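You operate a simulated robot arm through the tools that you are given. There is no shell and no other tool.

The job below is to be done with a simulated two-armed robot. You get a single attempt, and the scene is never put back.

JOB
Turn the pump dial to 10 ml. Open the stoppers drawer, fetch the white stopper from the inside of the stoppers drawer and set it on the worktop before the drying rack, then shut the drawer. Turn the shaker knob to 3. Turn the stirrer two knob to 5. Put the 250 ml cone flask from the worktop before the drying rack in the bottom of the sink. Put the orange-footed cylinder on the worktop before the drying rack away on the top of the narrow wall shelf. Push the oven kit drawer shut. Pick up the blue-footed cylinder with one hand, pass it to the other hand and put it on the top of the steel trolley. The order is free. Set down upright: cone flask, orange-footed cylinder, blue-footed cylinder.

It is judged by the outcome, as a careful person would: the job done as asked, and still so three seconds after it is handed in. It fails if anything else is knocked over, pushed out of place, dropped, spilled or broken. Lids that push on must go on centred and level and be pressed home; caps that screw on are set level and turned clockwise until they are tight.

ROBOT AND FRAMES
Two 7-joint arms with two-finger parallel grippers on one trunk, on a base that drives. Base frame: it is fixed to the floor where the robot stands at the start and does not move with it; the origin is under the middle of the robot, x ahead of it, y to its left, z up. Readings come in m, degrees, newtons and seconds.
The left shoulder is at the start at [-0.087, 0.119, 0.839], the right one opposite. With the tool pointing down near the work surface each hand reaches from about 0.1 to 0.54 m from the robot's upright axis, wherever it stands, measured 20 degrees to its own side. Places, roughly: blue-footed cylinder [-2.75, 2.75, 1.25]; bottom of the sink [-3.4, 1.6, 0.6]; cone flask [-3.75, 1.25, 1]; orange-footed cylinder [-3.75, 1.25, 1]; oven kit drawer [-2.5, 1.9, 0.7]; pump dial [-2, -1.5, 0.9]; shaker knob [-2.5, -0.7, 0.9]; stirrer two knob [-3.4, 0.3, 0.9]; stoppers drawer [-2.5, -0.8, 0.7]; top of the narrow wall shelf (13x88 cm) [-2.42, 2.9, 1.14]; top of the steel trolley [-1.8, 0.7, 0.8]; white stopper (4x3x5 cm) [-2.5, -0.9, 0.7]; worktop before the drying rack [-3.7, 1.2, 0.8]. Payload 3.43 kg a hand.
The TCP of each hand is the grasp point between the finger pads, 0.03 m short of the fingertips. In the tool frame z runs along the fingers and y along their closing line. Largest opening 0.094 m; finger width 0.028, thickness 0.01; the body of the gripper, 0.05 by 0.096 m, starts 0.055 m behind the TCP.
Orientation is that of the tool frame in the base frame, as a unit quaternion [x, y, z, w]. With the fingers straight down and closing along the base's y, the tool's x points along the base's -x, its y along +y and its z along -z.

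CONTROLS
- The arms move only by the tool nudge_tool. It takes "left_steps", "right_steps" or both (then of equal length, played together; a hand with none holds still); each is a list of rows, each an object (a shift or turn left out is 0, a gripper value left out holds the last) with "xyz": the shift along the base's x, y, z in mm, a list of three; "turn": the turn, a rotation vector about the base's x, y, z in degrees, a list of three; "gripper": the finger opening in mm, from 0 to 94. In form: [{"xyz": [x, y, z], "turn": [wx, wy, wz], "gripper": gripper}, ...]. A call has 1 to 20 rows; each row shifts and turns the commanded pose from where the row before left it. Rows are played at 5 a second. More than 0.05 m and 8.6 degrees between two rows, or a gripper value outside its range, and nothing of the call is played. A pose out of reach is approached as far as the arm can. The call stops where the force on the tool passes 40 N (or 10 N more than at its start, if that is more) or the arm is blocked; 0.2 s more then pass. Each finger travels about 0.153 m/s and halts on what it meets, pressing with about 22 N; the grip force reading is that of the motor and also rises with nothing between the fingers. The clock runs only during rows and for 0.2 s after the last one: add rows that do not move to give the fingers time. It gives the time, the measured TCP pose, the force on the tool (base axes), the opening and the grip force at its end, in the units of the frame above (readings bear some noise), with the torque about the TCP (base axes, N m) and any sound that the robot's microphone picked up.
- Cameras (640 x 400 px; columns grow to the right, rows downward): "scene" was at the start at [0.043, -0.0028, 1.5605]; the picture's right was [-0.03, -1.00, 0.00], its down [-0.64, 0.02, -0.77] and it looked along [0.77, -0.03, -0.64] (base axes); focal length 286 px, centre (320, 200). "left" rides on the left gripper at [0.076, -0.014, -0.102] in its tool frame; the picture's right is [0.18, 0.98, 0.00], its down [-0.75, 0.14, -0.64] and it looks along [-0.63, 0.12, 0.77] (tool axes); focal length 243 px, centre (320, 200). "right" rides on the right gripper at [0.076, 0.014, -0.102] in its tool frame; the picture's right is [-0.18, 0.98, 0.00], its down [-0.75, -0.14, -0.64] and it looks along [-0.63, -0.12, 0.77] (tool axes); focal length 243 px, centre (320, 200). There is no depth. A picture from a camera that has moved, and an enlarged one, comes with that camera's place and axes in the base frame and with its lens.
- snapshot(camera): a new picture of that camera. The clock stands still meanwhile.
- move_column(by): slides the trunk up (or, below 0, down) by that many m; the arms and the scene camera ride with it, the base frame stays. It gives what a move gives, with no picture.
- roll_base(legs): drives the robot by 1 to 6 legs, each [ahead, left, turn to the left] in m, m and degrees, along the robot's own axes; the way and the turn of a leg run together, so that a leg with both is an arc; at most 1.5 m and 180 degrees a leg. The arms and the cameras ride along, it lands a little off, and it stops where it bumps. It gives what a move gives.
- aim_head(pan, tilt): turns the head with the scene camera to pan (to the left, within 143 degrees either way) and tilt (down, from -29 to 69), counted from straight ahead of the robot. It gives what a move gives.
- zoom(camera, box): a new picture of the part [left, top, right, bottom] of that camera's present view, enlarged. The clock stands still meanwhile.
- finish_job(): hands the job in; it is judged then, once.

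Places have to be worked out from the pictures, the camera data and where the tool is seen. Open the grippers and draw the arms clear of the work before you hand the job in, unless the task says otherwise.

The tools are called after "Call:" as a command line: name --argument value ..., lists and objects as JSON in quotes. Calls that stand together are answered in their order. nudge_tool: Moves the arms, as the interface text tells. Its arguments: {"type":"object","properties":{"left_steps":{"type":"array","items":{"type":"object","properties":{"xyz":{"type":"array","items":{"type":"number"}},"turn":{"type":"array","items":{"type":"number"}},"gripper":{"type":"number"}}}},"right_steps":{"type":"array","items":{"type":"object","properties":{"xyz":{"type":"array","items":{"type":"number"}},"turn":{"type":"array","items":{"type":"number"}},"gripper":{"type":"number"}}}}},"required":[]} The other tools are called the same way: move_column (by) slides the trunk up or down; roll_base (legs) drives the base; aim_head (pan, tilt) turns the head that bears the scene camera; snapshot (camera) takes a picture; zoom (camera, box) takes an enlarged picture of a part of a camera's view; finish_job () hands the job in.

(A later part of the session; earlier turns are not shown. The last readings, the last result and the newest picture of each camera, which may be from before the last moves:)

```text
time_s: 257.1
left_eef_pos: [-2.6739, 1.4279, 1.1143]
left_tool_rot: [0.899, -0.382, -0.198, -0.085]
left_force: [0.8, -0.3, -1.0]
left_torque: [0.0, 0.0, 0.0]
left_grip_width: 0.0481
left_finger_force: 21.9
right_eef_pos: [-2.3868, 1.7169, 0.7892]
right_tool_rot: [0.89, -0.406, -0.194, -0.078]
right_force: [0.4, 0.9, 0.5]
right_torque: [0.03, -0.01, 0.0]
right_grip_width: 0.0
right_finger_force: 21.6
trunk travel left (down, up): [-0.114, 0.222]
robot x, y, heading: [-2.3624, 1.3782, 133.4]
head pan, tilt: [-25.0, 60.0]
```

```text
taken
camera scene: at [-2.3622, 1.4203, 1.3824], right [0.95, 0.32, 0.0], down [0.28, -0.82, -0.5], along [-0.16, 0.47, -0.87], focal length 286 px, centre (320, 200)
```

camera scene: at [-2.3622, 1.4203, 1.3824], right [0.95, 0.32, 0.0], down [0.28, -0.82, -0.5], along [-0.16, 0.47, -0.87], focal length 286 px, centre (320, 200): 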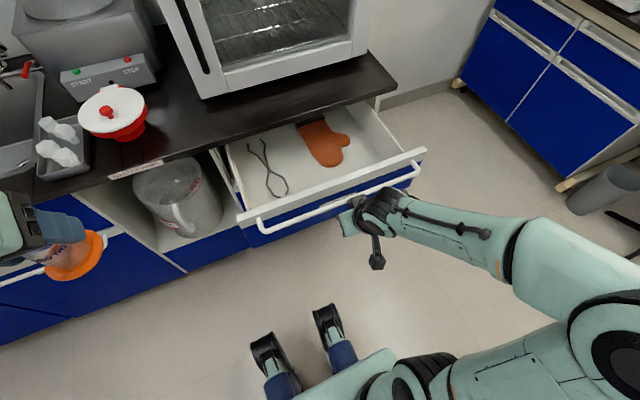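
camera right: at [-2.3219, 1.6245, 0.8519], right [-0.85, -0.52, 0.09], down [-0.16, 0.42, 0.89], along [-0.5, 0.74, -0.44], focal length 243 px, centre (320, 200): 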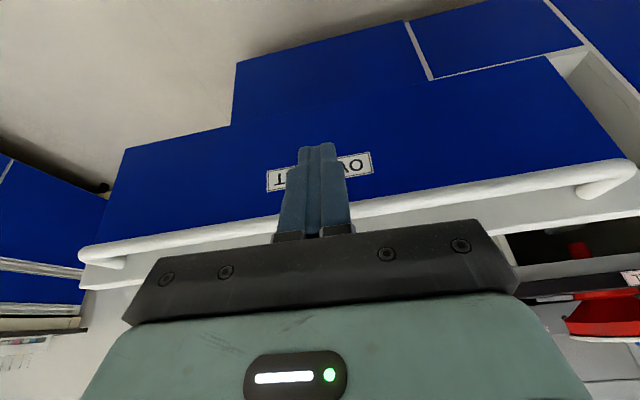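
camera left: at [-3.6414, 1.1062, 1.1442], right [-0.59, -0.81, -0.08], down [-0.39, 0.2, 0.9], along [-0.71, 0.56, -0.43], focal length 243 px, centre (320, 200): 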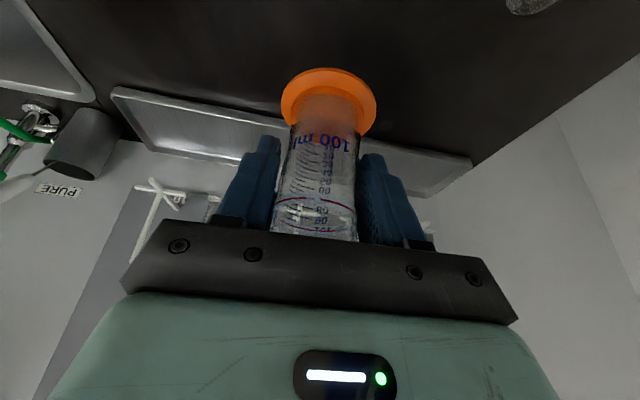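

Call:
roll_base --legs '[[0.25, 0, 0]]'

Call:
snapshot --camera "scene"

Call:
snapshot --camera "right"

```text
time_s: 259.0
left_eef_pos: [-2.8466, 1.6107, 1.1147]
left_tool_rot: [0.899, -0.382, -0.198, -0.085]
left_force: [-1.3, -0.7, -1.4]
left_torque: [-0.01, -0.02, 0.0]
left_grip_width: 0.0478
left_finger_force: 21.9
right_eef_pos: [-2.5574, 1.8974, 0.7882]
right_tool_rot: [0.89, -0.406, -0.194, -0.078]
right_force: [-0.2, 0.5, 0.3]
right_torque: [0.01, 0.0, 0.0]
right_grip_width: 0.0002
right_finger_force: 22.0
trunk travel left (down, up): [-0.114, 0.222]
robot x, y, heading: [-2.5322, 1.5588, 133.4]
head pan, tilt: [-25.0, 60.0]
```

```text
taken
camera scene: at [-2.5344, 1.601, 1.3825], right [0.95, 0.32, 0.0], down [0.28, -0.82, -0.5], along [-0.16, 0.47, -0.87], focal length 286 px, centre (320, 200)
```

scene: 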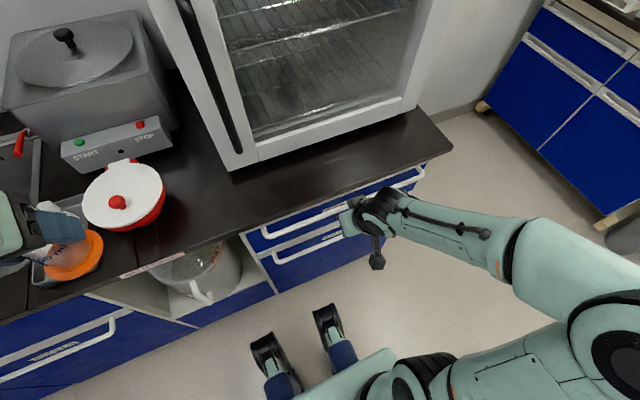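

```text
taken
camera right: at [-2.4937, 1.8051, 0.8517], right [-0.85, -0.52, 0.09], down [-0.16, 0.42, 0.89], along [-0.5, 0.74, -0.44], focal length 243 px, centre (320, 200)
```

right: 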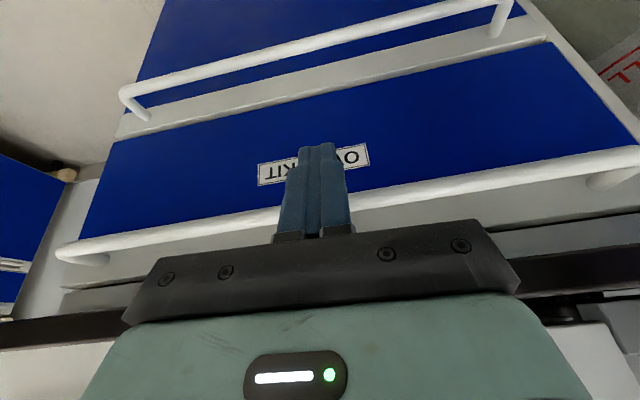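

Nearly shut. I push the last centimetres with the arm.

Call:
nudge_tool --right_steps '[{"xyz": [-6.9, 7.3, 0]}, {"xyz": [-6.9, 7.3, 0]}, {"xyz": [-6.9, 7.3, 0]}, {"xyz": [-6.9, 7.3, 0]}, {"xyz": [-5, 5.2, 0]}, {}]'

Call:
snapshot --camera "right"

```text
time_s: 259.8
left_eef_pos: [-2.8461, 1.6091, 1.1145]
left_tool_rot: [0.898, -0.384, -0.197, -0.085]
left_force: [0.1, 0.7, -2.0]
left_torque: [0.01, -0.02, -0.02]
left_grip_width: 0.0481
left_finger_force: 22.0
right_eef_pos: [-2.571, 1.9122, 0.7829]
right_tool_rot: [0.891, -0.41, -0.178, -0.075]
right_force: [6.6, -9.7, -1.3]
right_torque: [0.01, -0.12, 0.02]
right_grip_width: 0.0002
right_finger_force: 21.9
trunk travel left (down, up): [-0.114, 0.222]
robot x, y, heading: [-2.5309, 1.558, 133.5]
head pan, tilt: [-25.0, 60.0]
stopped in row 4 (right hand): the force on the tool passed its limit at 81 N (the readings are from after the stop); the commanded pose is now the measured one
```

```text
taken
camera right: at [-2.5092, 1.8203, 0.849], right [-0.85, -0.51, 0.08], down [-0.18, 0.44, 0.88], along [-0.49, 0.74, -0.47], focal length 243 px, centre (320, 200)
```

right: 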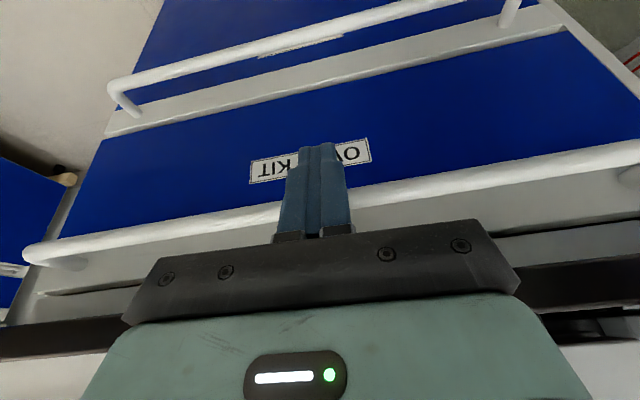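

Call:
nudge_tool --right_steps '[{"xyz": [20, -21, 0]}, {"xyz": [20, -21, 10]}, {"xyz": [0, 0, 40]}, {"xyz": [0, 0, 45]}, {"xyz": [0, 0, 45]}, {}]'

Call:
aim_head --pan -20 --tilt 65

Call:
snapshot --camera "scene"

Call:
snapshot --camera "right"

```text
time_s: 261.2
left_eef_pos: [-2.8451, 1.6093, 1.1136]
left_tool_rot: [0.898, -0.383, -0.197, -0.085]
left_force: [-0.2, -0.2, -2.5]
left_torque: [-0.02, -0.01, -0.05]
left_grip_width: 0.0482
left_finger_force: 22.4
right_eef_pos: [-2.5294, 1.872, 0.9245]
right_tool_rot: [0.891, -0.409, -0.181, -0.075]
right_force: [-0.1, -0.4, 0.7]
right_torque: [0.0, 0.02, 0.02]
right_grip_width: 0.0001
right_finger_force: 21.7
trunk travel left (down, up): [-0.114, 0.222]
robot x, y, heading: [-2.5353, 1.5596, 133.8]
head pan, tilt: [-25.0, 60.0]
```

```text
time_s: 261.9
left_eef_pos: [-2.845, 1.6092, 1.1143]
left_tool_rot: [0.898, -0.384, -0.198, -0.085]
left_force: [-0.1, -0.3, -1.1]
left_torque: [-0.03, -0.03, 0.01]
left_grip_width: 0.048
left_finger_force: 21.6
right_eef_pos: [-2.5294, 1.8711, 0.9244]
right_tool_rot: [0.891, -0.41, -0.181, -0.076]
right_force: [-1.4, 0.2, -0.4]
right_torque: [-0.01, -0.01, -0.02]
right_grip_width: 0.0
right_finger_force: 21.7
trunk travel left (down, up): [-0.114, 0.222]
robot x, y, heading: [-2.5355, 1.5565, 133.4]
head pan, tilt: [-20.0, 65.0]
```

```text
taken
camera scene: at [-2.5364, 1.5923, 1.3769], right [0.92, 0.4, 0.0], down [0.36, -0.83, -0.42], along [-0.17, 0.39, -0.91], focal length 286 px, centre (320, 200)
```

scene: 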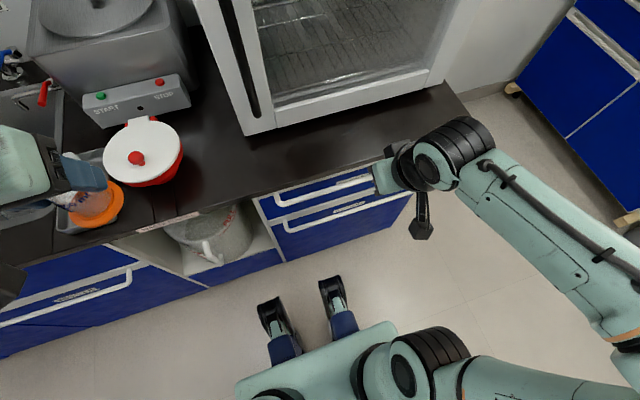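

```text
taken
camera right: at [-2.4673, 1.7805, 0.9898], right [-0.85, -0.51, 0.08], down [-0.18, 0.44, 0.88], along [-0.49, 0.74, -0.47], focal length 243 px, centre (320, 200)
```

right: 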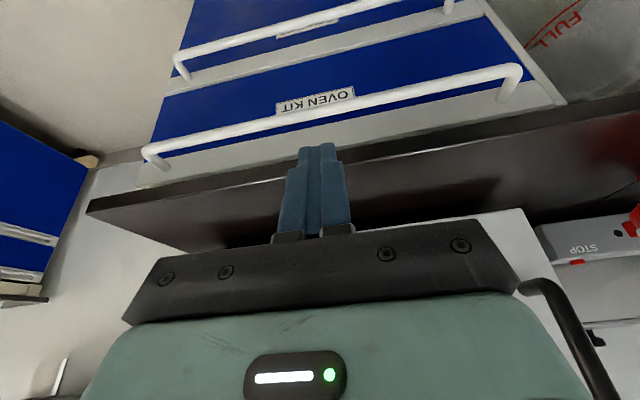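

Call:
zoom --camera "right" --box '[120, 20, 580, 200]'

Call:
zoom --camera "scene" --box '[230, 130, 420, 270]'

```text
1.39 times, centred on (350, 110) of right
camera zoom: at [-2.4673, 1.7805, 0.9898], right [-0.85, -0.51, 0.08], down [-0.18, 0.44, 0.88], along [-0.49, 0.74, -0.47], focal length 338 px, centre (278, 325)
```

zoom: 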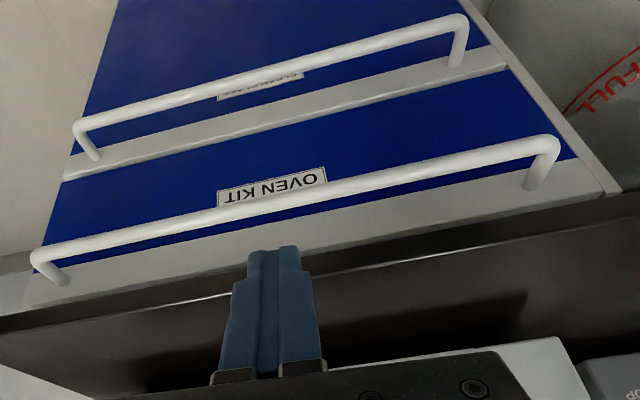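

```text
2.86 times, centred on (325, 200) of scene
camera zoom: at [-2.5364, 1.5923, 1.3769], right [0.92, 0.4, 0.0], down [0.36, -0.83, -0.42], along [-0.17, 0.39, -0.91], focal length 818 px, centre (306, 200)
```

zoom: 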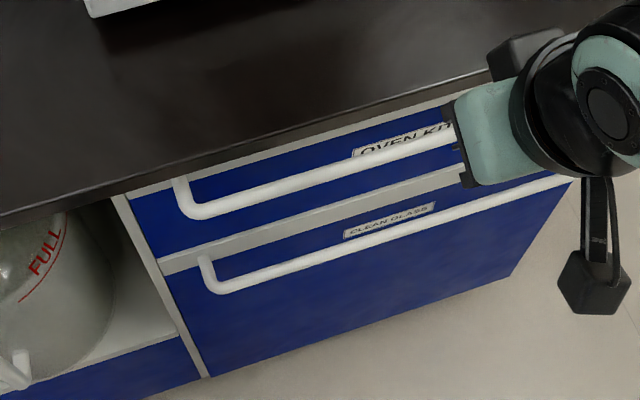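

Drawer is shut and flush. I raise the trunk, and drive back and right toward the narrow wall shelf.

Call:
move_column --by 0.22

Call:
nudge_tool --right_steps '[{"turn": [-5.74, -5.46, 0]}, {"turn": [-5.74, -5.46, 0]}, {"turn": [-5.74, -5.46, 0]}, {"gripper": 60}, {}]'

Call:
roll_base --legs '[[-0.2, 0, 0], [0, -0.75, 0]]'

Call:
aim_head --pan -10 --tilt 25

Call:
snapshot --camera "scene"

```text
time_s: 264.2
left_eef_pos: [-2.8448, 1.608, 1.3344]
left_tool_rot: [0.898, -0.384, -0.198, -0.085]
left_force: [-0.5, 0.2, -1.3]
left_torque: [-0.01, 0.0, 0.0]
left_grip_width: 0.0478
left_finger_force: 21.7
right_eef_pos: [-2.5319, 1.8696, 1.1437]
right_tool_rot: [0.891, -0.409, -0.181, -0.075]
right_force: [-0.2, -0.6, -1.0]
right_torque: [0.05, 0.0, -0.01]
right_grip_width: 0.0
right_finger_force: 22.0
trunk travel left (down, up): [-0.334, 0.002]
robot x, y, heading: [-2.5328, 1.5591, 133.3]
head pan, tilt: [-20.0, 65.0]
```

```text
time_s: 265.4
left_eef_pos: [-2.8466, 1.6095, 1.3339]
left_tool_rot: [0.898, -0.384, -0.198, -0.085]
left_force: [-0.1, 0.6, -0.9]
left_torque: [-0.02, 0.01, 0.02]
left_grip_width: 0.0479
left_finger_force: 21.7
right_eef_pos: [-2.5324, 1.8705, 1.144]
right_tool_rot: [0.909, -0.416, 0.01, 0.001]
right_force: [-0.8, 0.6, 0.6]
right_torque: [-0.03, -0.04, -0.01]
right_grip_width: 0.0601
right_finger_force: 0.1
trunk travel left (down, up): [-0.334, 0.002]
robot x, y, heading: [-2.5306, 1.5566, 133.6]
head pan, tilt: [-20.0, 65.0]
```

```text
time_s: 273.6
left_eef_pos: [-2.1611, 1.9823, 1.3338]
left_tool_rot: [0.898, -0.384, -0.198, -0.085]
left_force: [0.3, -0.7, -0.4]
left_torque: [-0.02, -0.02, 0.01]
left_grip_width: 0.0483
left_finger_force: 21.9
right_eef_pos: [-1.8488, 2.244, 1.1429]
right_tool_rot: [0.909, -0.417, 0.01, 0.001]
right_force: [0.6, 0.4, -0.2]
right_torque: [0.0, -0.02, -0.02]
right_grip_width: 0.0601
right_finger_force: 0.1
trunk travel left (down, up): [-0.334, 0.002]
robot x, y, heading: [-1.8493, 1.9276, 133.1]
head pan, tilt: [-20.0, 65.0]
```

```text
time_s: 274.7
left_eef_pos: [-2.1613, 1.9825, 1.3346]
left_tool_rot: [0.898, -0.383, -0.198, -0.085]
left_force: [-0.1, 0.6, -0.9]
left_torque: [-0.03, -0.04, 0.01]
left_grip_width: 0.0481
left_finger_force: 21.8
right_eef_pos: [-1.8477, 2.2442, 1.144]
right_tool_rot: [0.909, -0.416, 0.009, 0.0]
right_force: [-0.1, -0.2, 0.7]
right_torque: [-0.01, -0.01, 0.0]
right_grip_width: 0.0598
right_finger_force: 0.0
trunk travel left (down, up): [-0.334, 0.002]
robot x, y, heading: [-1.8479, 1.9306, 133.3]
head pan, tilt: [-10.0, 25.0]
```

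```text
taken
camera scene: at [-1.8669, 1.9739, 1.6574], right [0.83, 0.55, 0.0], down [0.23, -0.35, -0.91], along [-0.5, 0.76, -0.42], focal length 286 px, centre (320, 200)
```

scene: 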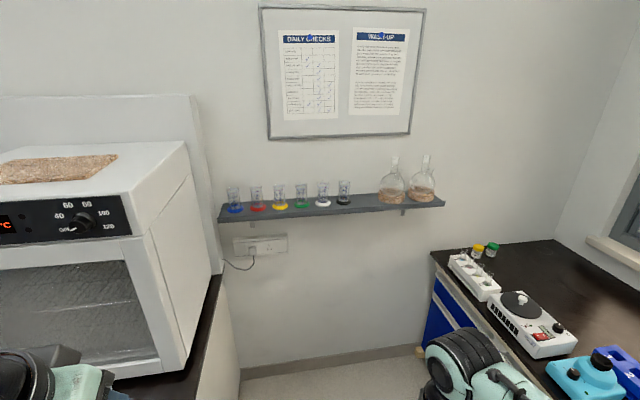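

Call:
zoom --camera "scene" --box '[200, 140, 460, 260]'

Call:
zoom --camera "scene" --box '[210, 165, 370, 225]'

```text
2.46 times, centred on (330, 200) of scene
camera zoom: at [-1.8669, 1.9739, 1.6574], right [0.83, 0.55, 0.0], down [0.23, -0.35, -0.91], along [-0.5, 0.76, -0.42], focal length 705 px, centre (295, 200)
```

zoom: 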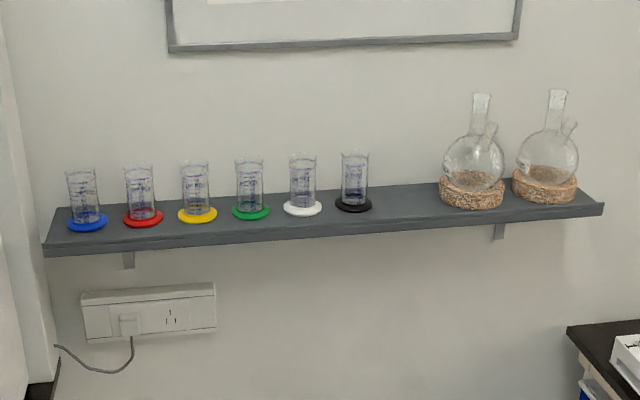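

```text
4.00 times, centred on (290, 195) of scene
camera zoom: at [-1.8669, 1.9739, 1.6574], right [0.83, 0.55, 0.0], down [0.23, -0.35, -0.91], along [-0.5, 0.76, -0.42], focal length 1146 px, centre (440, 220)
```

zoom: 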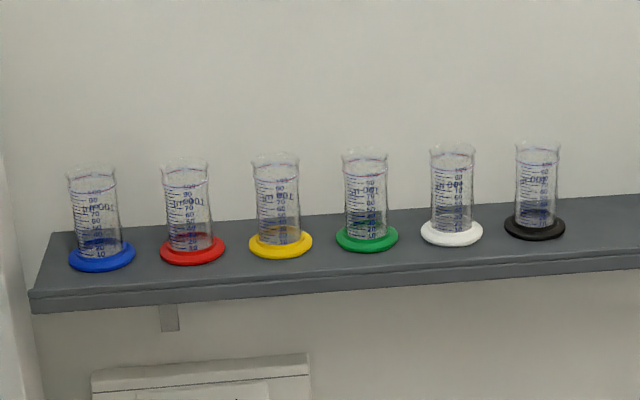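

The shelf holds blue, red, yellow, green, white and black cylinders plus two flasks; there is a ~13 cm gap between the black one and the first flask, at about (-2.319, 3.010). I pull the right hand in and drive to in front of that gap.

Call:
nudge_tool --right_steps '[{"xyz": [27, -29, 0]}, {"xyz": [27, -29, 0]}, {}]'

Call:
roll_base --legs '[[0, -0.33, 0], [0.33, 0, 0]]'

Call:
aim_head --pan 0 --tilt 35

Call:
snapshot --camera "scene"

Call:
snapshot --camera "left"

```text
time_s: 275.5
left_eef_pos: [-2.1618, 1.9833, 1.3337]
left_tool_rot: [0.898, -0.384, -0.198, -0.086]
left_force: [-0.4, -0.8, -0.4]
left_torque: [-0.01, -0.02, -0.01]
left_grip_width: 0.048
left_finger_force: 22.2
right_eef_pos: [-1.7959, 2.1879, 1.1422]
right_tool_rot: [0.909, -0.416, 0.011, 0.001]
right_force: [0.2, -0.3, 0.0]
right_torque: [0.0, 0.02, 0.0]
right_grip_width: 0.06
right_finger_force: 0.0
trunk travel left (down, up): [-0.334, 0.002]
robot x, y, heading: [-1.8485, 1.9285, 133.6]
head pan, tilt: [-10.0, 25.0]
```

```text
time_s: 280.7
left_eef_pos: [-2.1416, 2.4454, 1.3342]
left_tool_rot: [0.898, -0.384, -0.198, -0.086]
left_force: [-0.5, 0.6, -1.5]
left_torque: [0.01, -0.01, -0.02]
left_grip_width: 0.048
left_finger_force: 22.1
right_eef_pos: [-1.7759, 2.6496, 1.1418]
right_tool_rot: [0.908, -0.418, 0.01, 0.001]
right_force: [-1.1, 0.6, 0.0]
right_torque: [-0.01, 0.0, 0.04]
right_grip_width: 0.0597
right_finger_force: 0.1
trunk travel left (down, up): [-0.334, 0.002]
robot x, y, heading: [-1.8274, 2.394, 133.6]
head pan, tilt: [-10.0, 25.0]
```

```text
time_s: 281.4
left_eef_pos: [-2.1418, 2.4467, 1.3348]
left_tool_rot: [0.898, -0.384, -0.198, -0.085]
left_force: [-0.1, 0.2, -0.8]
left_torque: [-0.07, -0.01, 0.03]
left_grip_width: 0.0482
left_finger_force: 21.8
right_eef_pos: [-1.7756, 2.6505, 1.1413]
right_tool_rot: [0.909, -0.417, 0.01, 0.0]
right_force: [0.1, -0.7, 0.2]
right_torque: [0.06, 0.01, 0.0]
right_grip_width: 0.0599
right_finger_force: 0.0
trunk travel left (down, up): [-0.334, 0.002]
robot x, y, heading: [-1.8297, 2.392, 133.4]
head pan, tilt: [0.0, 35.0]
```

```text
taken
camera scene: at [-1.8579, 2.4244, 1.6418], right [0.73, 0.69, 0.0], down [0.39, -0.42, -0.82], along [-0.56, 0.6, -0.57], focal length 286 px, centre (320, 200)
```

scene: 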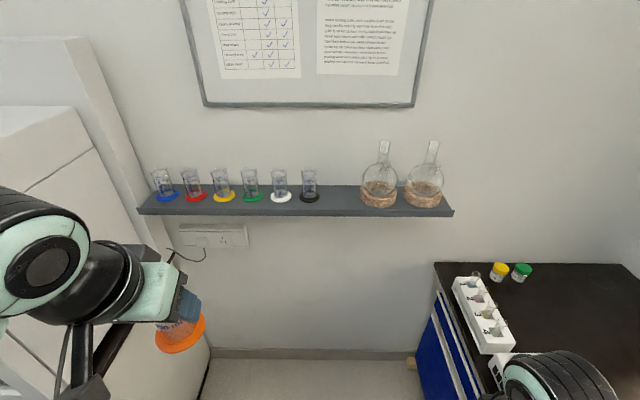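

```text
taken
camera left: at [-2.055, 2.3755, 1.3945], right [-0.6, -0.8, -0.08], down [-0.39, 0.2, 0.9], along [-0.7, 0.57, -0.43], focal length 243 px, centre (320, 200)
```

left: 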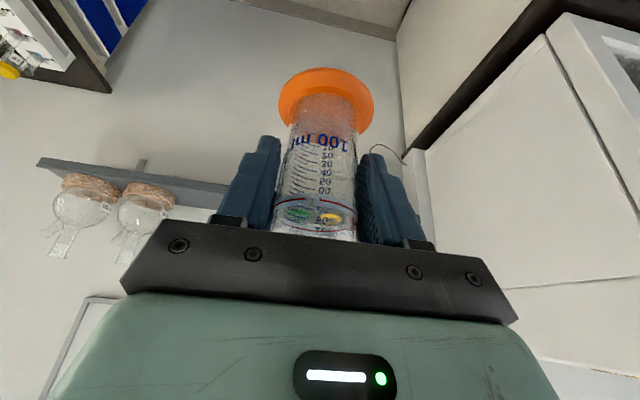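

Call:
zoom --camera "scene" --box '[270, 130, 470, 230]'

Call:
zoom --camera "scene" --box '[130, 130, 330, 230]'

```text
3.20 times, centred on (370, 180) of scene
camera zoom: at [-1.8579, 2.4244, 1.6418], right [0.73, 0.69, 0.0], down [0.39, -0.42, -0.82], along [-0.56, 0.6, -0.57], focal length 917 px, centre (160, 264)
```

zoom: 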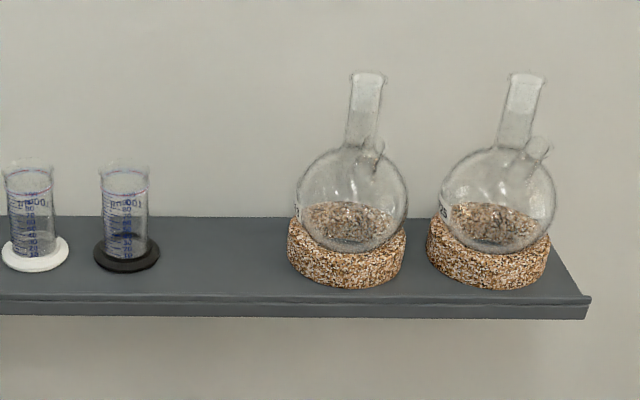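

```text
3.20 times, centred on (230, 180) of scene
camera zoom: at [-1.8579, 2.4244, 1.6418], right [0.73, 0.69, 0.0], down [0.39, -0.42, -0.82], along [-0.56, 0.6, -0.57], focal length 917 px, centre (608, 264)
```

zoom: 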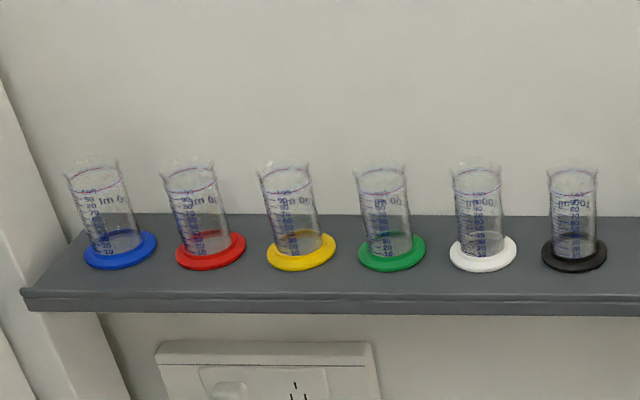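

I set the left hand to the right lateral position (≈+0.058), F≈0.46 and z≈1.25 before driving in.

Call:
nudge_tool --left_steps '[{"xyz": [30, 28, -14]}, {"xyz": [30, 28, -14]}, {"xyz": [30, 28, -14]}, {"xyz": [30, 28, -14]}, {"xyz": [30, 28, -14]}, {"xyz": [28, 27, -14]}, {"xyz": [-28, 30, 0]}, {"xyz": [-28, 30, 0]}, {"xyz": [-28, 30, 0]}, {"xyz": [-28, 30, 0]}, {"xyz": [-27, 28, 0]}, {}]'

Call:
snapshot --camera "scene"

Call:
snapshot --camera "left"

```text
time_s: 284.1
left_eef_pos: [-2.102, 2.7631, 1.2481]
left_tool_rot: [0.897, -0.385, -0.198, -0.086]
left_force: [0.1, 0.2, -1.5]
left_torque: [0.02, -0.03, 0.04]
left_grip_width: 0.0477
left_finger_force: 22.2
right_eef_pos: [-1.7751, 2.6495, 1.1418]
right_tool_rot: [0.909, -0.417, 0.009, 0.0]
right_force: [0.3, -0.5, 0.0]
right_torque: [-0.03, 0.01, 0.02]
right_grip_width: 0.0598
right_finger_force: 0.1
trunk travel left (down, up): [-0.334, 0.002]
robot x, y, heading: [-1.8321, 2.3913, 133.4]
head pan, tilt: [0.0, 35.0]
```

```text
taken
camera scene: at [-1.8575, 2.4233, 1.6417], right [0.73, 0.69, 0.0], down [0.39, -0.42, -0.82], along [-0.56, 0.6, -0.57], focal length 286 px, centre (320, 200)
```

scene: 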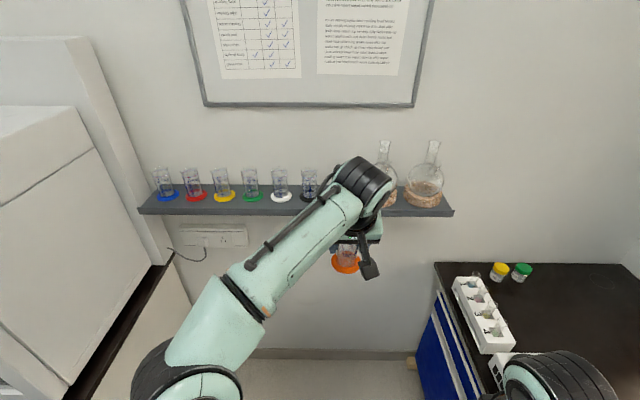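

```text
taken
camera left: at [-2.0149, 2.6912, 1.3088], right [-0.6, -0.8, -0.08], down [-0.39, 0.2, 0.9], along [-0.7, 0.57, -0.43], focal length 243 px, centre (320, 200)
```

left: 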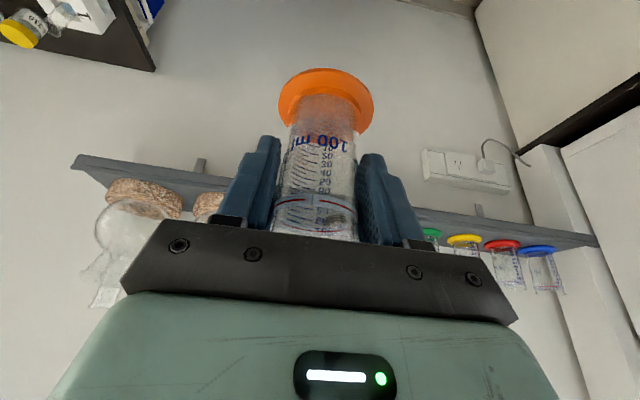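

Hand is at F≈0.456, lateral +0.059. I drive forward 0.24 m and check.

Call:
roll_base --legs '[[0.24, 0, 0]]'

Call:
snapshot --camera "scene"

Call:
snapshot --camera "left"

Call:
snapshot --camera "right"

```text
time_s: 285.8
left_eef_pos: [-2.2657, 2.9334, 1.2478]
left_tool_rot: [0.898, -0.383, -0.198, -0.085]
left_force: [0.8, -0.2, -1.5]
left_torque: [-0.06, 0.0, -0.01]
left_grip_width: 0.0481
left_finger_force: 22.0
right_eef_pos: [-1.9383, 2.8215, 1.1427]
right_tool_rot: [0.91, -0.415, 0.009, 0.001]
right_force: [-0.3, -0.1, 0.1]
right_torque: [0.02, -0.04, -0.01]
right_grip_width: 0.0599
right_finger_force: 0.1
trunk travel left (down, up): [-0.334, 0.002]
robot x, y, heading: [-1.992, 2.5674, 133.4]
head pan, tilt: [0.0, 35.0]
```

```text
taken
camera scene: at [-2.0204, 2.5953, 1.6415], right [0.72, 0.69, 0.0], down [0.4, -0.41, -0.82], along [-0.57, 0.59, -0.57], focal length 286 px, centre (320, 200)
```

scene: 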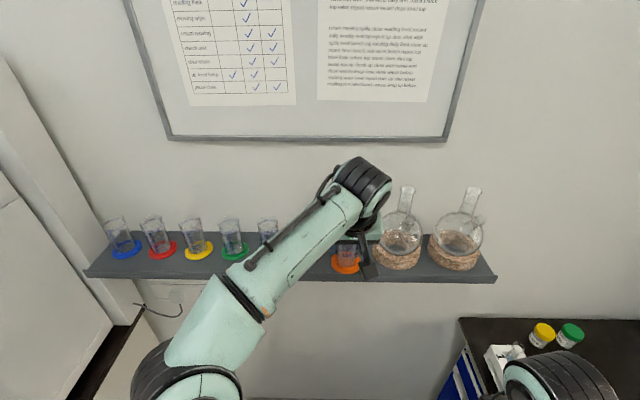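

```text
taken
camera left: at [-2.1786, 2.8621, 1.3085], right [-0.59, -0.8, -0.08], down [-0.39, 0.2, 0.9], along [-0.7, 0.56, -0.43], focal length 243 px, centre (320, 200)
```

left: 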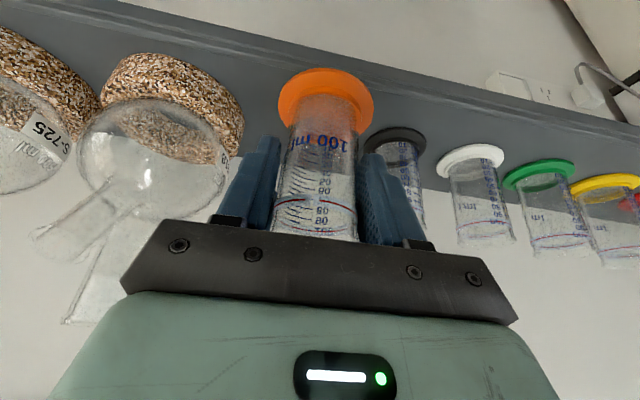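

```text
taken
camera right: at [-1.9017, 2.7556, 1.2465], right [-0.86, -0.5, -0.01], down [-0.4, 0.67, 0.63], along [-0.31, 0.55, -0.78], focal length 243 px, centre (320, 200)
```

right: 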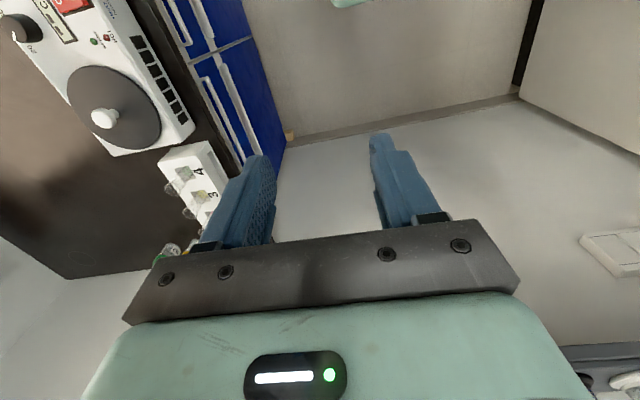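

Gap centre is at lateral ≈0.06. I shift 8 mm right and drive 7 cm further in.

Call:
nudge_tool --left_steps '[{"xyz": [5.8, 5.5, 0]}, {}]'

Call:
roll_base --legs '[[0.07, 0, 0]]'

Call:
snapshot --camera "left"

Call:
snapshot --camera "scene"

```text
time_s: 286.4
left_eef_pos: [-2.2624, 2.9387, 1.2483]
left_tool_rot: [0.899, -0.382, -0.198, -0.085]
left_force: [0.1, -0.5, -0.6]
left_torque: [-0.02, -0.01, 0.03]
left_grip_width: 0.0481
left_finger_force: 21.7
right_eef_pos: [-1.9398, 2.8222, 1.1418]
right_tool_rot: [0.909, -0.416, 0.011, 0.001]
right_force: [-0.6, -0.1, -0.2]
right_torque: [-0.02, 0.0, 0.02]
right_grip_width: 0.0599
right_finger_force: 0.2
trunk travel left (down, up): [-0.334, 0.002]
robot x, y, heading: [-1.9923, 2.5652, 133.5]
head pan, tilt: [0.0, 35.0]
```

```text
time_s: 287.4
left_eef_pos: [-2.3088, 2.9879, 1.2474]
left_tool_rot: [0.898, -0.383, -0.198, -0.086]
left_force: [-1.0, 0.1, -1.6]
left_torque: [0.01, 0.0, 0.02]
left_grip_width: 0.0479
left_finger_force: 22.0
right_eef_pos: [-1.9863, 2.8714, 1.1413]
right_tool_rot: [0.91, -0.415, 0.009, 0.001]
right_force: [0.1, 0.6, -0.6]
right_torque: [0.02, 0.02, 0.03]
right_grip_width: 0.0602
right_finger_force: 0.1
trunk travel left (down, up): [-0.334, 0.002]
robot x, y, heading: [-2.0377, 2.613, 133.6]
head pan, tilt: [0.0, 35.0]
```

```text
taken
camera left: at [-2.2202, 2.9174, 1.3083], right [-0.59, -0.8, -0.08], down [-0.39, 0.2, 0.9], along [-0.7, 0.56, -0.43], focal length 243 px, centre (320, 200)
```

left: 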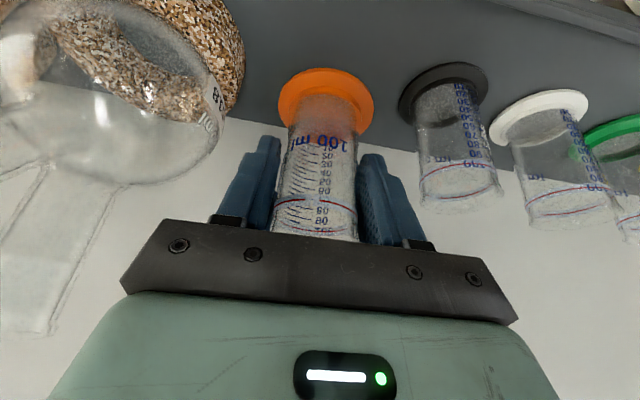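

```text
taken
camera scene: at [-2.0674, 2.6446, 1.6414], right [0.72, 0.69, 0.0], down [0.4, -0.41, -0.82], along [-0.57, 0.59, -0.57], focal length 286 px, centre (320, 200)
```

scene: 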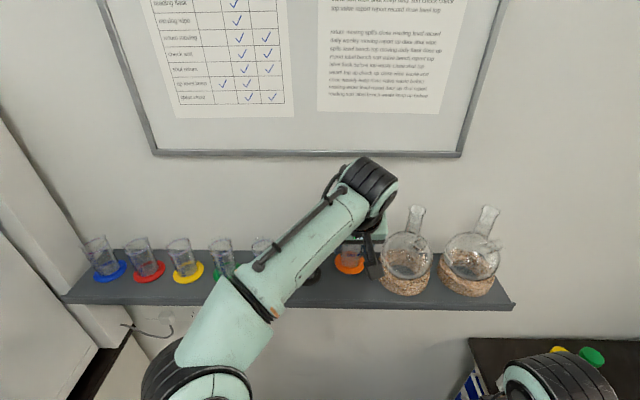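

The orange foot is 8.6 cm from the black one, with ~2.7 cm to the cork ring, at the same depth as its neighbours. I lower in small steps to contact.

Call:
nudge_tool --left_steps '[{"xyz": [0, 0, -12]}, {"xyz": [0, 0, -10]}, {"xyz": [0, 0, -4]}, {}]'

Call:
nudge_tool --left_steps '[{"xyz": [0, 0, -2.5]}, {"xyz": [0, 0, -2.5]}, {}]'

Call:
nudge_tool --left_steps '[{"xyz": [0, 0, -2]}, {"xyz": [0, 0, -2]}, {}]'

Call:
snapshot --camera "left"

```text
time_s: 288.4
left_eef_pos: [-2.3096, 2.9876, 1.2226]
left_tool_rot: [0.899, -0.382, -0.198, -0.085]
left_force: [0.0, 0.1, -1.3]
left_torque: [-0.04, -0.03, 0.01]
left_grip_width: 0.0478
left_finger_force: 22.2
right_eef_pos: [-1.988, 2.8719, 1.1429]
right_tool_rot: [0.91, -0.415, 0.01, 0.0]
right_force: [0.1, -0.1, 0.3]
right_torque: [0.02, 0.0, -0.01]
right_grip_width: 0.06
right_finger_force: 0.0
trunk travel left (down, up): [-0.334, 0.002]
robot x, y, heading: [-2.0396, 2.6119, 133.5]
head pan, tilt: [0.0, 35.0]
```

```text
time_s: 289.2
left_eef_pos: [-2.3095, 2.9892, 1.2177]
left_tool_rot: [0.898, -0.383, -0.198, -0.087]
left_force: [0.2, 0.6, -0.8]
left_torque: [-0.04, 0.02, 0.0]
left_grip_width: 0.0479
left_finger_force: 22.1
right_eef_pos: [-1.988, 2.8721, 1.1426]
right_tool_rot: [0.91, -0.415, 0.011, 0.001]
right_force: [0.0, 0.7, 0.3]
right_torque: [0.01, -0.01, 0.03]
right_grip_width: 0.06
right_finger_force: 0.2
trunk travel left (down, up): [-0.334, 0.002]
robot x, y, heading: [-2.039, 2.6156, 133.5]
head pan, tilt: [0.0, 35.0]
```

```text
time_s: 290.0
left_eef_pos: [-2.3086, 2.9884, 1.2135]
left_tool_rot: [0.898, -0.383, -0.198, -0.086]
left_force: [0.7, -0.1, -0.9]
left_torque: [-0.02, -0.04, 0.02]
left_grip_width: 0.0481
left_finger_force: 22.0
right_eef_pos: [-1.9871, 2.8718, 1.1423]
right_tool_rot: [0.91, -0.415, 0.011, 0.0]
right_force: [0.3, -0.7, 0.6]
right_torque: [0.0, 0.03, 0.03]
right_grip_width: 0.06
right_finger_force: 0.2
trunk travel left (down, up): [-0.334, 0.002]
robot x, y, heading: [-2.0376, 2.6104, 133.5]
head pan, tilt: [0.0, 35.0]
```

```text
taken
camera left: at [-2.2208, 2.9186, 1.2737], right [-0.59, -0.8, -0.08], down [-0.39, 0.2, 0.9], along [-0.7, 0.56, -0.43], focal length 243 px, centre (320, 200)
```

left: 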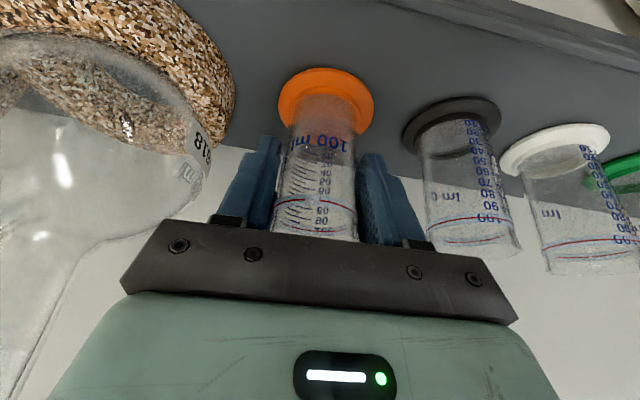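

Call:
nudge_tool --left_steps '[{"xyz": [0, 0, -2]}, {"xyz": [0, 0, -2]}, {}]'

Call:
nudge_tool --left_steps '[{"xyz": [0, 0, -2]}, {"xyz": [0, 0, -1.5]}, {}]'

```text
time_s: 290.8
left_eef_pos: [-2.3083, 2.9869, 1.2101]
left_tool_rot: [0.898, -0.383, -0.197, -0.086]
left_force: [-0.9, 0.0, -1.6]
left_torque: [-0.02, -0.02, 0.03]
left_grip_width: 0.0482
left_finger_force: 21.8
right_eef_pos: [-1.9878, 2.8719, 1.1423]
right_tool_rot: [0.91, -0.415, 0.011, 0.001]
right_force: [0.5, 0.7, -0.1]
right_torque: [-0.02, 0.0, -0.02]
right_grip_width: 0.06
right_finger_force: 0.1
trunk travel left (down, up): [-0.334, 0.002]
robot x, y, heading: [-2.0423, 2.613, 133.7]
head pan, tilt: [0.0, 35.0]
```

```text
time_s: 291.6
left_eef_pos: [-2.3097, 2.988, 1.2082]
left_tool_rot: [0.898, -0.381, -0.201, -0.087]
left_force: [-1.1, 0.1, 11.9]
left_torque: [0.17, -0.04, -0.08]
left_grip_width: 0.0479
left_finger_force: 22.0
right_eef_pos: [-1.9864, 2.8709, 1.1436]
right_tool_rot: [0.91, -0.415, 0.01, 0.001]
right_force: [0.6, -0.8, 0.1]
right_torque: [-0.02, -0.01, 0.0]
right_grip_width: 0.0599
right_finger_force: 0.0
trunk travel left (down, up): [-0.334, 0.002]
robot x, y, heading: [-2.0418, 2.613, 133.8]
head pan, tilt: [0.0, 35.0]
```

Contact (12 N). I open to 58 mm and withdraw along the tool axis.

Call:
nudge_tool --left_steps '[{"gripper": 53}, {"gripper": 58}, {}, {"xyz": [6, -6.3, 18]}, {"xyz": [9, -9.3, 28]}, {"xyz": [9, -9.3, 28]}, {"xyz": [12, -12, 20]}, {}]'

Call:
snapshot --camera "left"

Call:
snapshot --camera "scene"

```text
time_s: 293.4
left_eef_pos: [-2.273, 2.951, 1.3009]
left_tool_rot: [0.899, -0.382, -0.198, -0.086]
left_force: [0.5, -0.4, 0.3]
left_torque: [-0.02, -0.04, -0.01]
left_grip_width: 0.0581
left_finger_force: 0.1
right_eef_pos: [-1.987, 2.8716, 1.1414]
right_tool_rot: [0.909, -0.417, 0.01, 0.002]
right_force: [0.4, -0.2, -0.1]
right_torque: [-0.05, 0.01, 0.01]
right_grip_width: 0.0598
right_finger_force: 0.0
trunk travel left (down, up): [-0.334, 0.002]
robot x, y, heading: [-2.0406, 2.6156, 133.8]
head pan, tilt: [0.0, 35.0]
```

```text
taken
camera left: at [-2.1849, 2.8803, 1.361], right [-0.59, -0.8, -0.08], down [-0.39, 0.2, 0.9], along [-0.7, 0.56, -0.43], focal length 243 px, centre (320, 200)
```

left: 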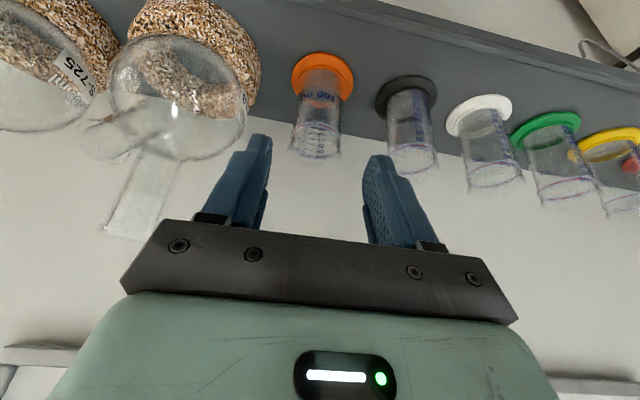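

```text
taken
camera scene: at [-2.0684, 2.6455, 1.6417], right [0.72, 0.69, 0.0], down [0.4, -0.41, -0.82], along [-0.57, 0.59, -0.57], focal length 286 px, centre (320, 200)
```

scene: 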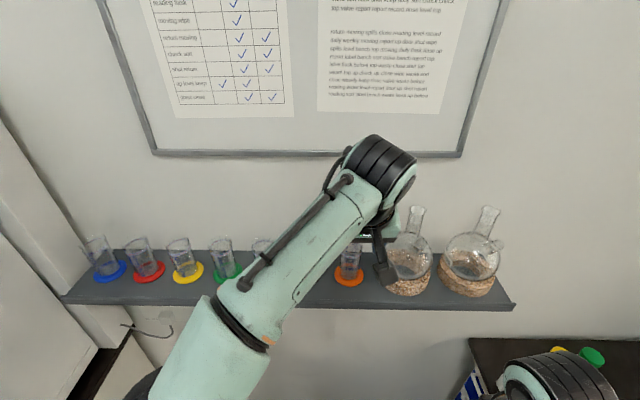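

Orange stands upright on the shelf. I back away 0.35 m, then re-pitch the left hand to ~65° (nearly horizontal) for taking the blue-footed cylinder low on its tube.

Call:
roll_base --legs '[[-0.35, 0, 0]]'

Call:
nudge_tool --left_steps '[{"xyz": [0, 0, -10], "turn": [5.79, 5.52, 0]}, {"xyz": [0, 0, -10], "turn": [5.79, 5.52, 0]}, {"xyz": [0, 0, -10], "turn": [5.79, 5.52, 0]}, {"turn": [5.79, 5.52, 0]}, {"turn": [5.79, 5.52, 0]}, {}]'

Call:
snapshot --camera "scene"

Call:
snapshot --camera "left"

```text
time_s: 295.7
left_eef_pos: [-2.0323, 2.6984, 1.3004]
left_tool_rot: [0.898, -0.383, -0.197, -0.085]
left_force: [0.5, -0.3, 0.0]
left_torque: [0.01, -0.01, 0.01]
left_grip_width: 0.058
left_finger_force: 0.2
right_eef_pos: [-1.7468, 2.6193, 1.1436]
right_tool_rot: [0.91, -0.415, 0.01, 0.001]
right_force: [0.7, -0.3, 0.0]
right_torque: [-0.01, -0.01, 0.0]
right_grip_width: 0.0599
right_finger_force: 0.0
trunk travel left (down, up): [-0.334, 0.002]
robot x, y, heading: [-1.799, 2.3622, 133.8]
head pan, tilt: [0.0, 35.0]
```

```text
time_s: 297.1
left_eef_pos: [-2.0317, 2.6985, 1.2697]
left_tool_rot: [0.776, -0.331, -0.493, -0.213]
left_force: [-1.0, -0.1, -0.4]
left_torque: [0.02, -0.01, 0.01]
left_grip_width: 0.058
left_finger_force: 0.0
right_eef_pos: [-1.7465, 2.6193, 1.1424]
right_tool_rot: [0.91, -0.416, 0.01, 0.001]
right_force: [-0.4, 0.0, 0.3]
right_torque: [0.02, 0.01, 0.03]
right_grip_width: 0.0601
right_finger_force: 0.0
trunk travel left (down, up): [-0.334, 0.002]
robot x, y, heading: [-1.8005, 2.3609, 133.7]
head pan, tilt: [0.0, 35.0]
```

```text
taken
camera scene: at [-1.8273, 2.3928, 1.6417], right [0.72, 0.69, 0.0], down [0.4, -0.42, -0.82], along [-0.56, 0.59, -0.57], focal length 286 px, centre (320, 200)
```

scene: 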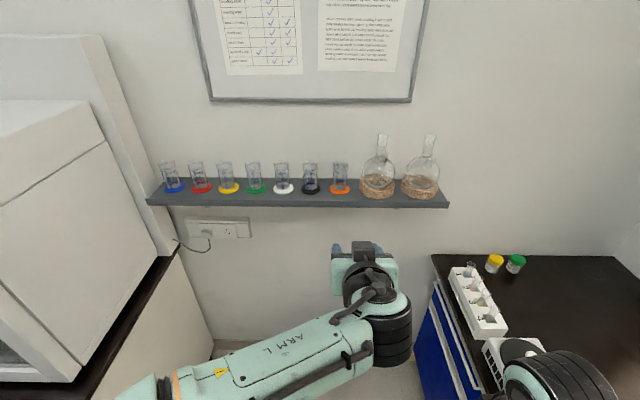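

```text
taken
camera left: at [-1.9349, 2.619, 1.2435], right [-0.66, -0.73, -0.17], down [0.08, -0.29, 0.95], along [-0.75, 0.61, 0.25], focal length 243 px, centre (320, 200)
```

left: 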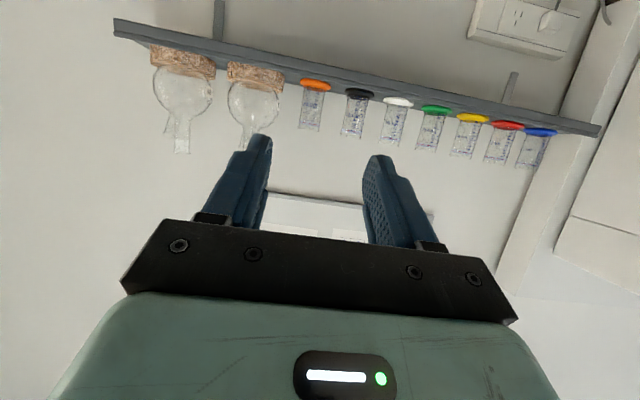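

I bring the left hand to lateral ≈ -0.14, F≈0.55, z≈1.20, then shift the base left 0.33 m.

Call:
nudge_tool --left_steps '[{"xyz": [-41, -5.5, -11.6], "gripper": 66}, {"xyz": [-41, -5.5, -11.6]}, {"xyz": [-41, -5.5, -11.6]}, {"xyz": [-41, -5.5, -11.6]}, {"xyz": [-41, -5.5, -11.6]}, {"xyz": [-41, -5.5, -11.6]}, {}]'

Call:
roll_base --legs '[[0, 0.33, 0]]'

Call:
snapshot --camera "scene"

Call:
snapshot --camera "left"

```text
time_s: 298.7
left_eef_pos: [-2.2757, 2.6657, 1.2006]
left_tool_rot: [0.775, -0.331, -0.494, -0.213]
left_force: [0.4, -0.1, 0.1]
left_torque: [-0.02, 0.01, -0.01]
left_grip_width: 0.066
left_finger_force: 0.0
right_eef_pos: [-1.7457, 2.6191, 1.1424]
right_tool_rot: [0.909, -0.416, 0.009, 0.001]
right_force: [-0.4, 0.3, -0.8]
right_torque: [0.0, 0.02, -0.05]
right_grip_width: 0.0599
right_finger_force: 0.1
trunk travel left (down, up): [-0.334, 0.002]
robot x, y, heading: [-1.7989, 2.3622, 133.7]
head pan, tilt: [0.0, 35.0]
```

```text
time_s: 302.1
left_eef_pos: [-2.5124, 2.4426, 1.2003]
left_tool_rot: [0.776, -0.332, -0.493, -0.213]
left_force: [0.0, -0.2, -0.5]
left_torque: [-0.02, -0.01, 0.04]
left_grip_width: 0.0659
left_finger_force: 0.1
right_eef_pos: [-1.9827, 2.3935, 1.1429]
right_tool_rot: [0.909, -0.417, 0.01, 0.001]
right_force: [-0.5, -0.3, 0.3]
right_torque: [0.01, -0.03, -0.01]
right_grip_width: 0.06
right_finger_force: 0.1
trunk travel left (down, up): [-0.334, 0.002]
robot x, y, heading: [-2.0354, 2.1364, 133.5]
head pan, tilt: [0.0, 35.0]
```

```text
taken
camera scene: at [-2.0642, 2.1676, 1.6417], right [0.73, 0.69, 0.0], down [0.39, -0.42, -0.82], along [-0.56, 0.59, -0.57], focal length 286 px, centre (320, 200)
```

scene: 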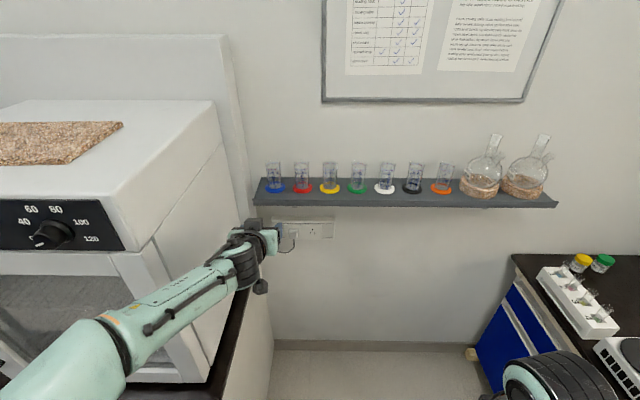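

```text
taken
camera left: at [-2.4156, 2.3617, 1.1744], right [-0.66, -0.73, -0.17], down [0.08, -0.29, 0.95], along [-0.75, 0.62, 0.25], focal length 243 px, centre (320, 200)
```

left: 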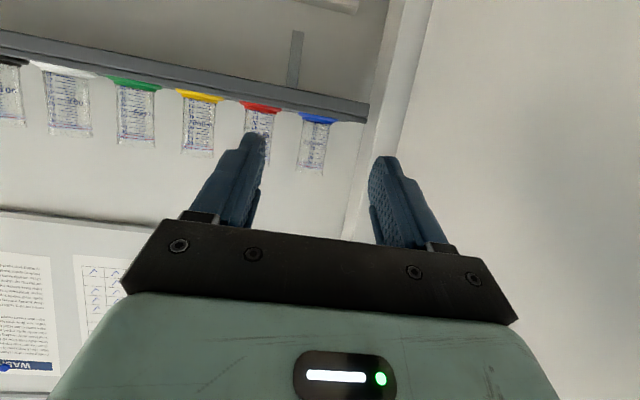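

Call:
zoom --camera "left" --box '[250, 80, 390, 190]'

Call:
zoom --camera "scene" --box '[240, 140, 340, 220]'

```text
3.64 times, centred on (320, 135) of left
camera zoom: at [-2.4156, 2.3617, 1.1744], right [-0.66, -0.73, -0.17], down [0.08, -0.29, 0.95], along [-0.75, 0.62, 0.25], focal length 882 px, centre (320, 436)
```

zoom: 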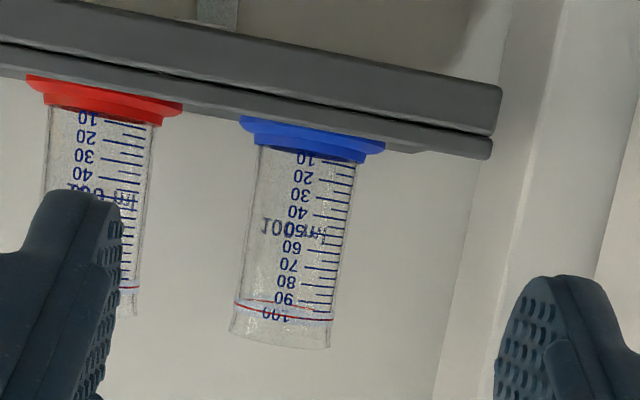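

```text
5.00 times, centred on (290, 180) of scene
camera zoom: at [-2.0642, 2.1676, 1.6417], right [0.73, 0.69, 0.0], down [0.39, -0.42, -0.82], along [-0.56, 0.59, -0.57], focal length 1432 px, centre (470, 300)
```

zoom: 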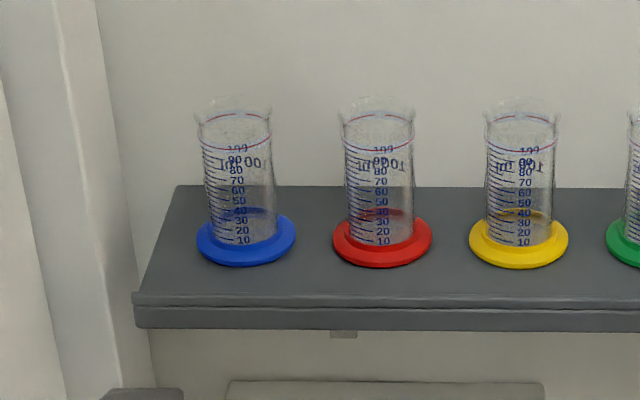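

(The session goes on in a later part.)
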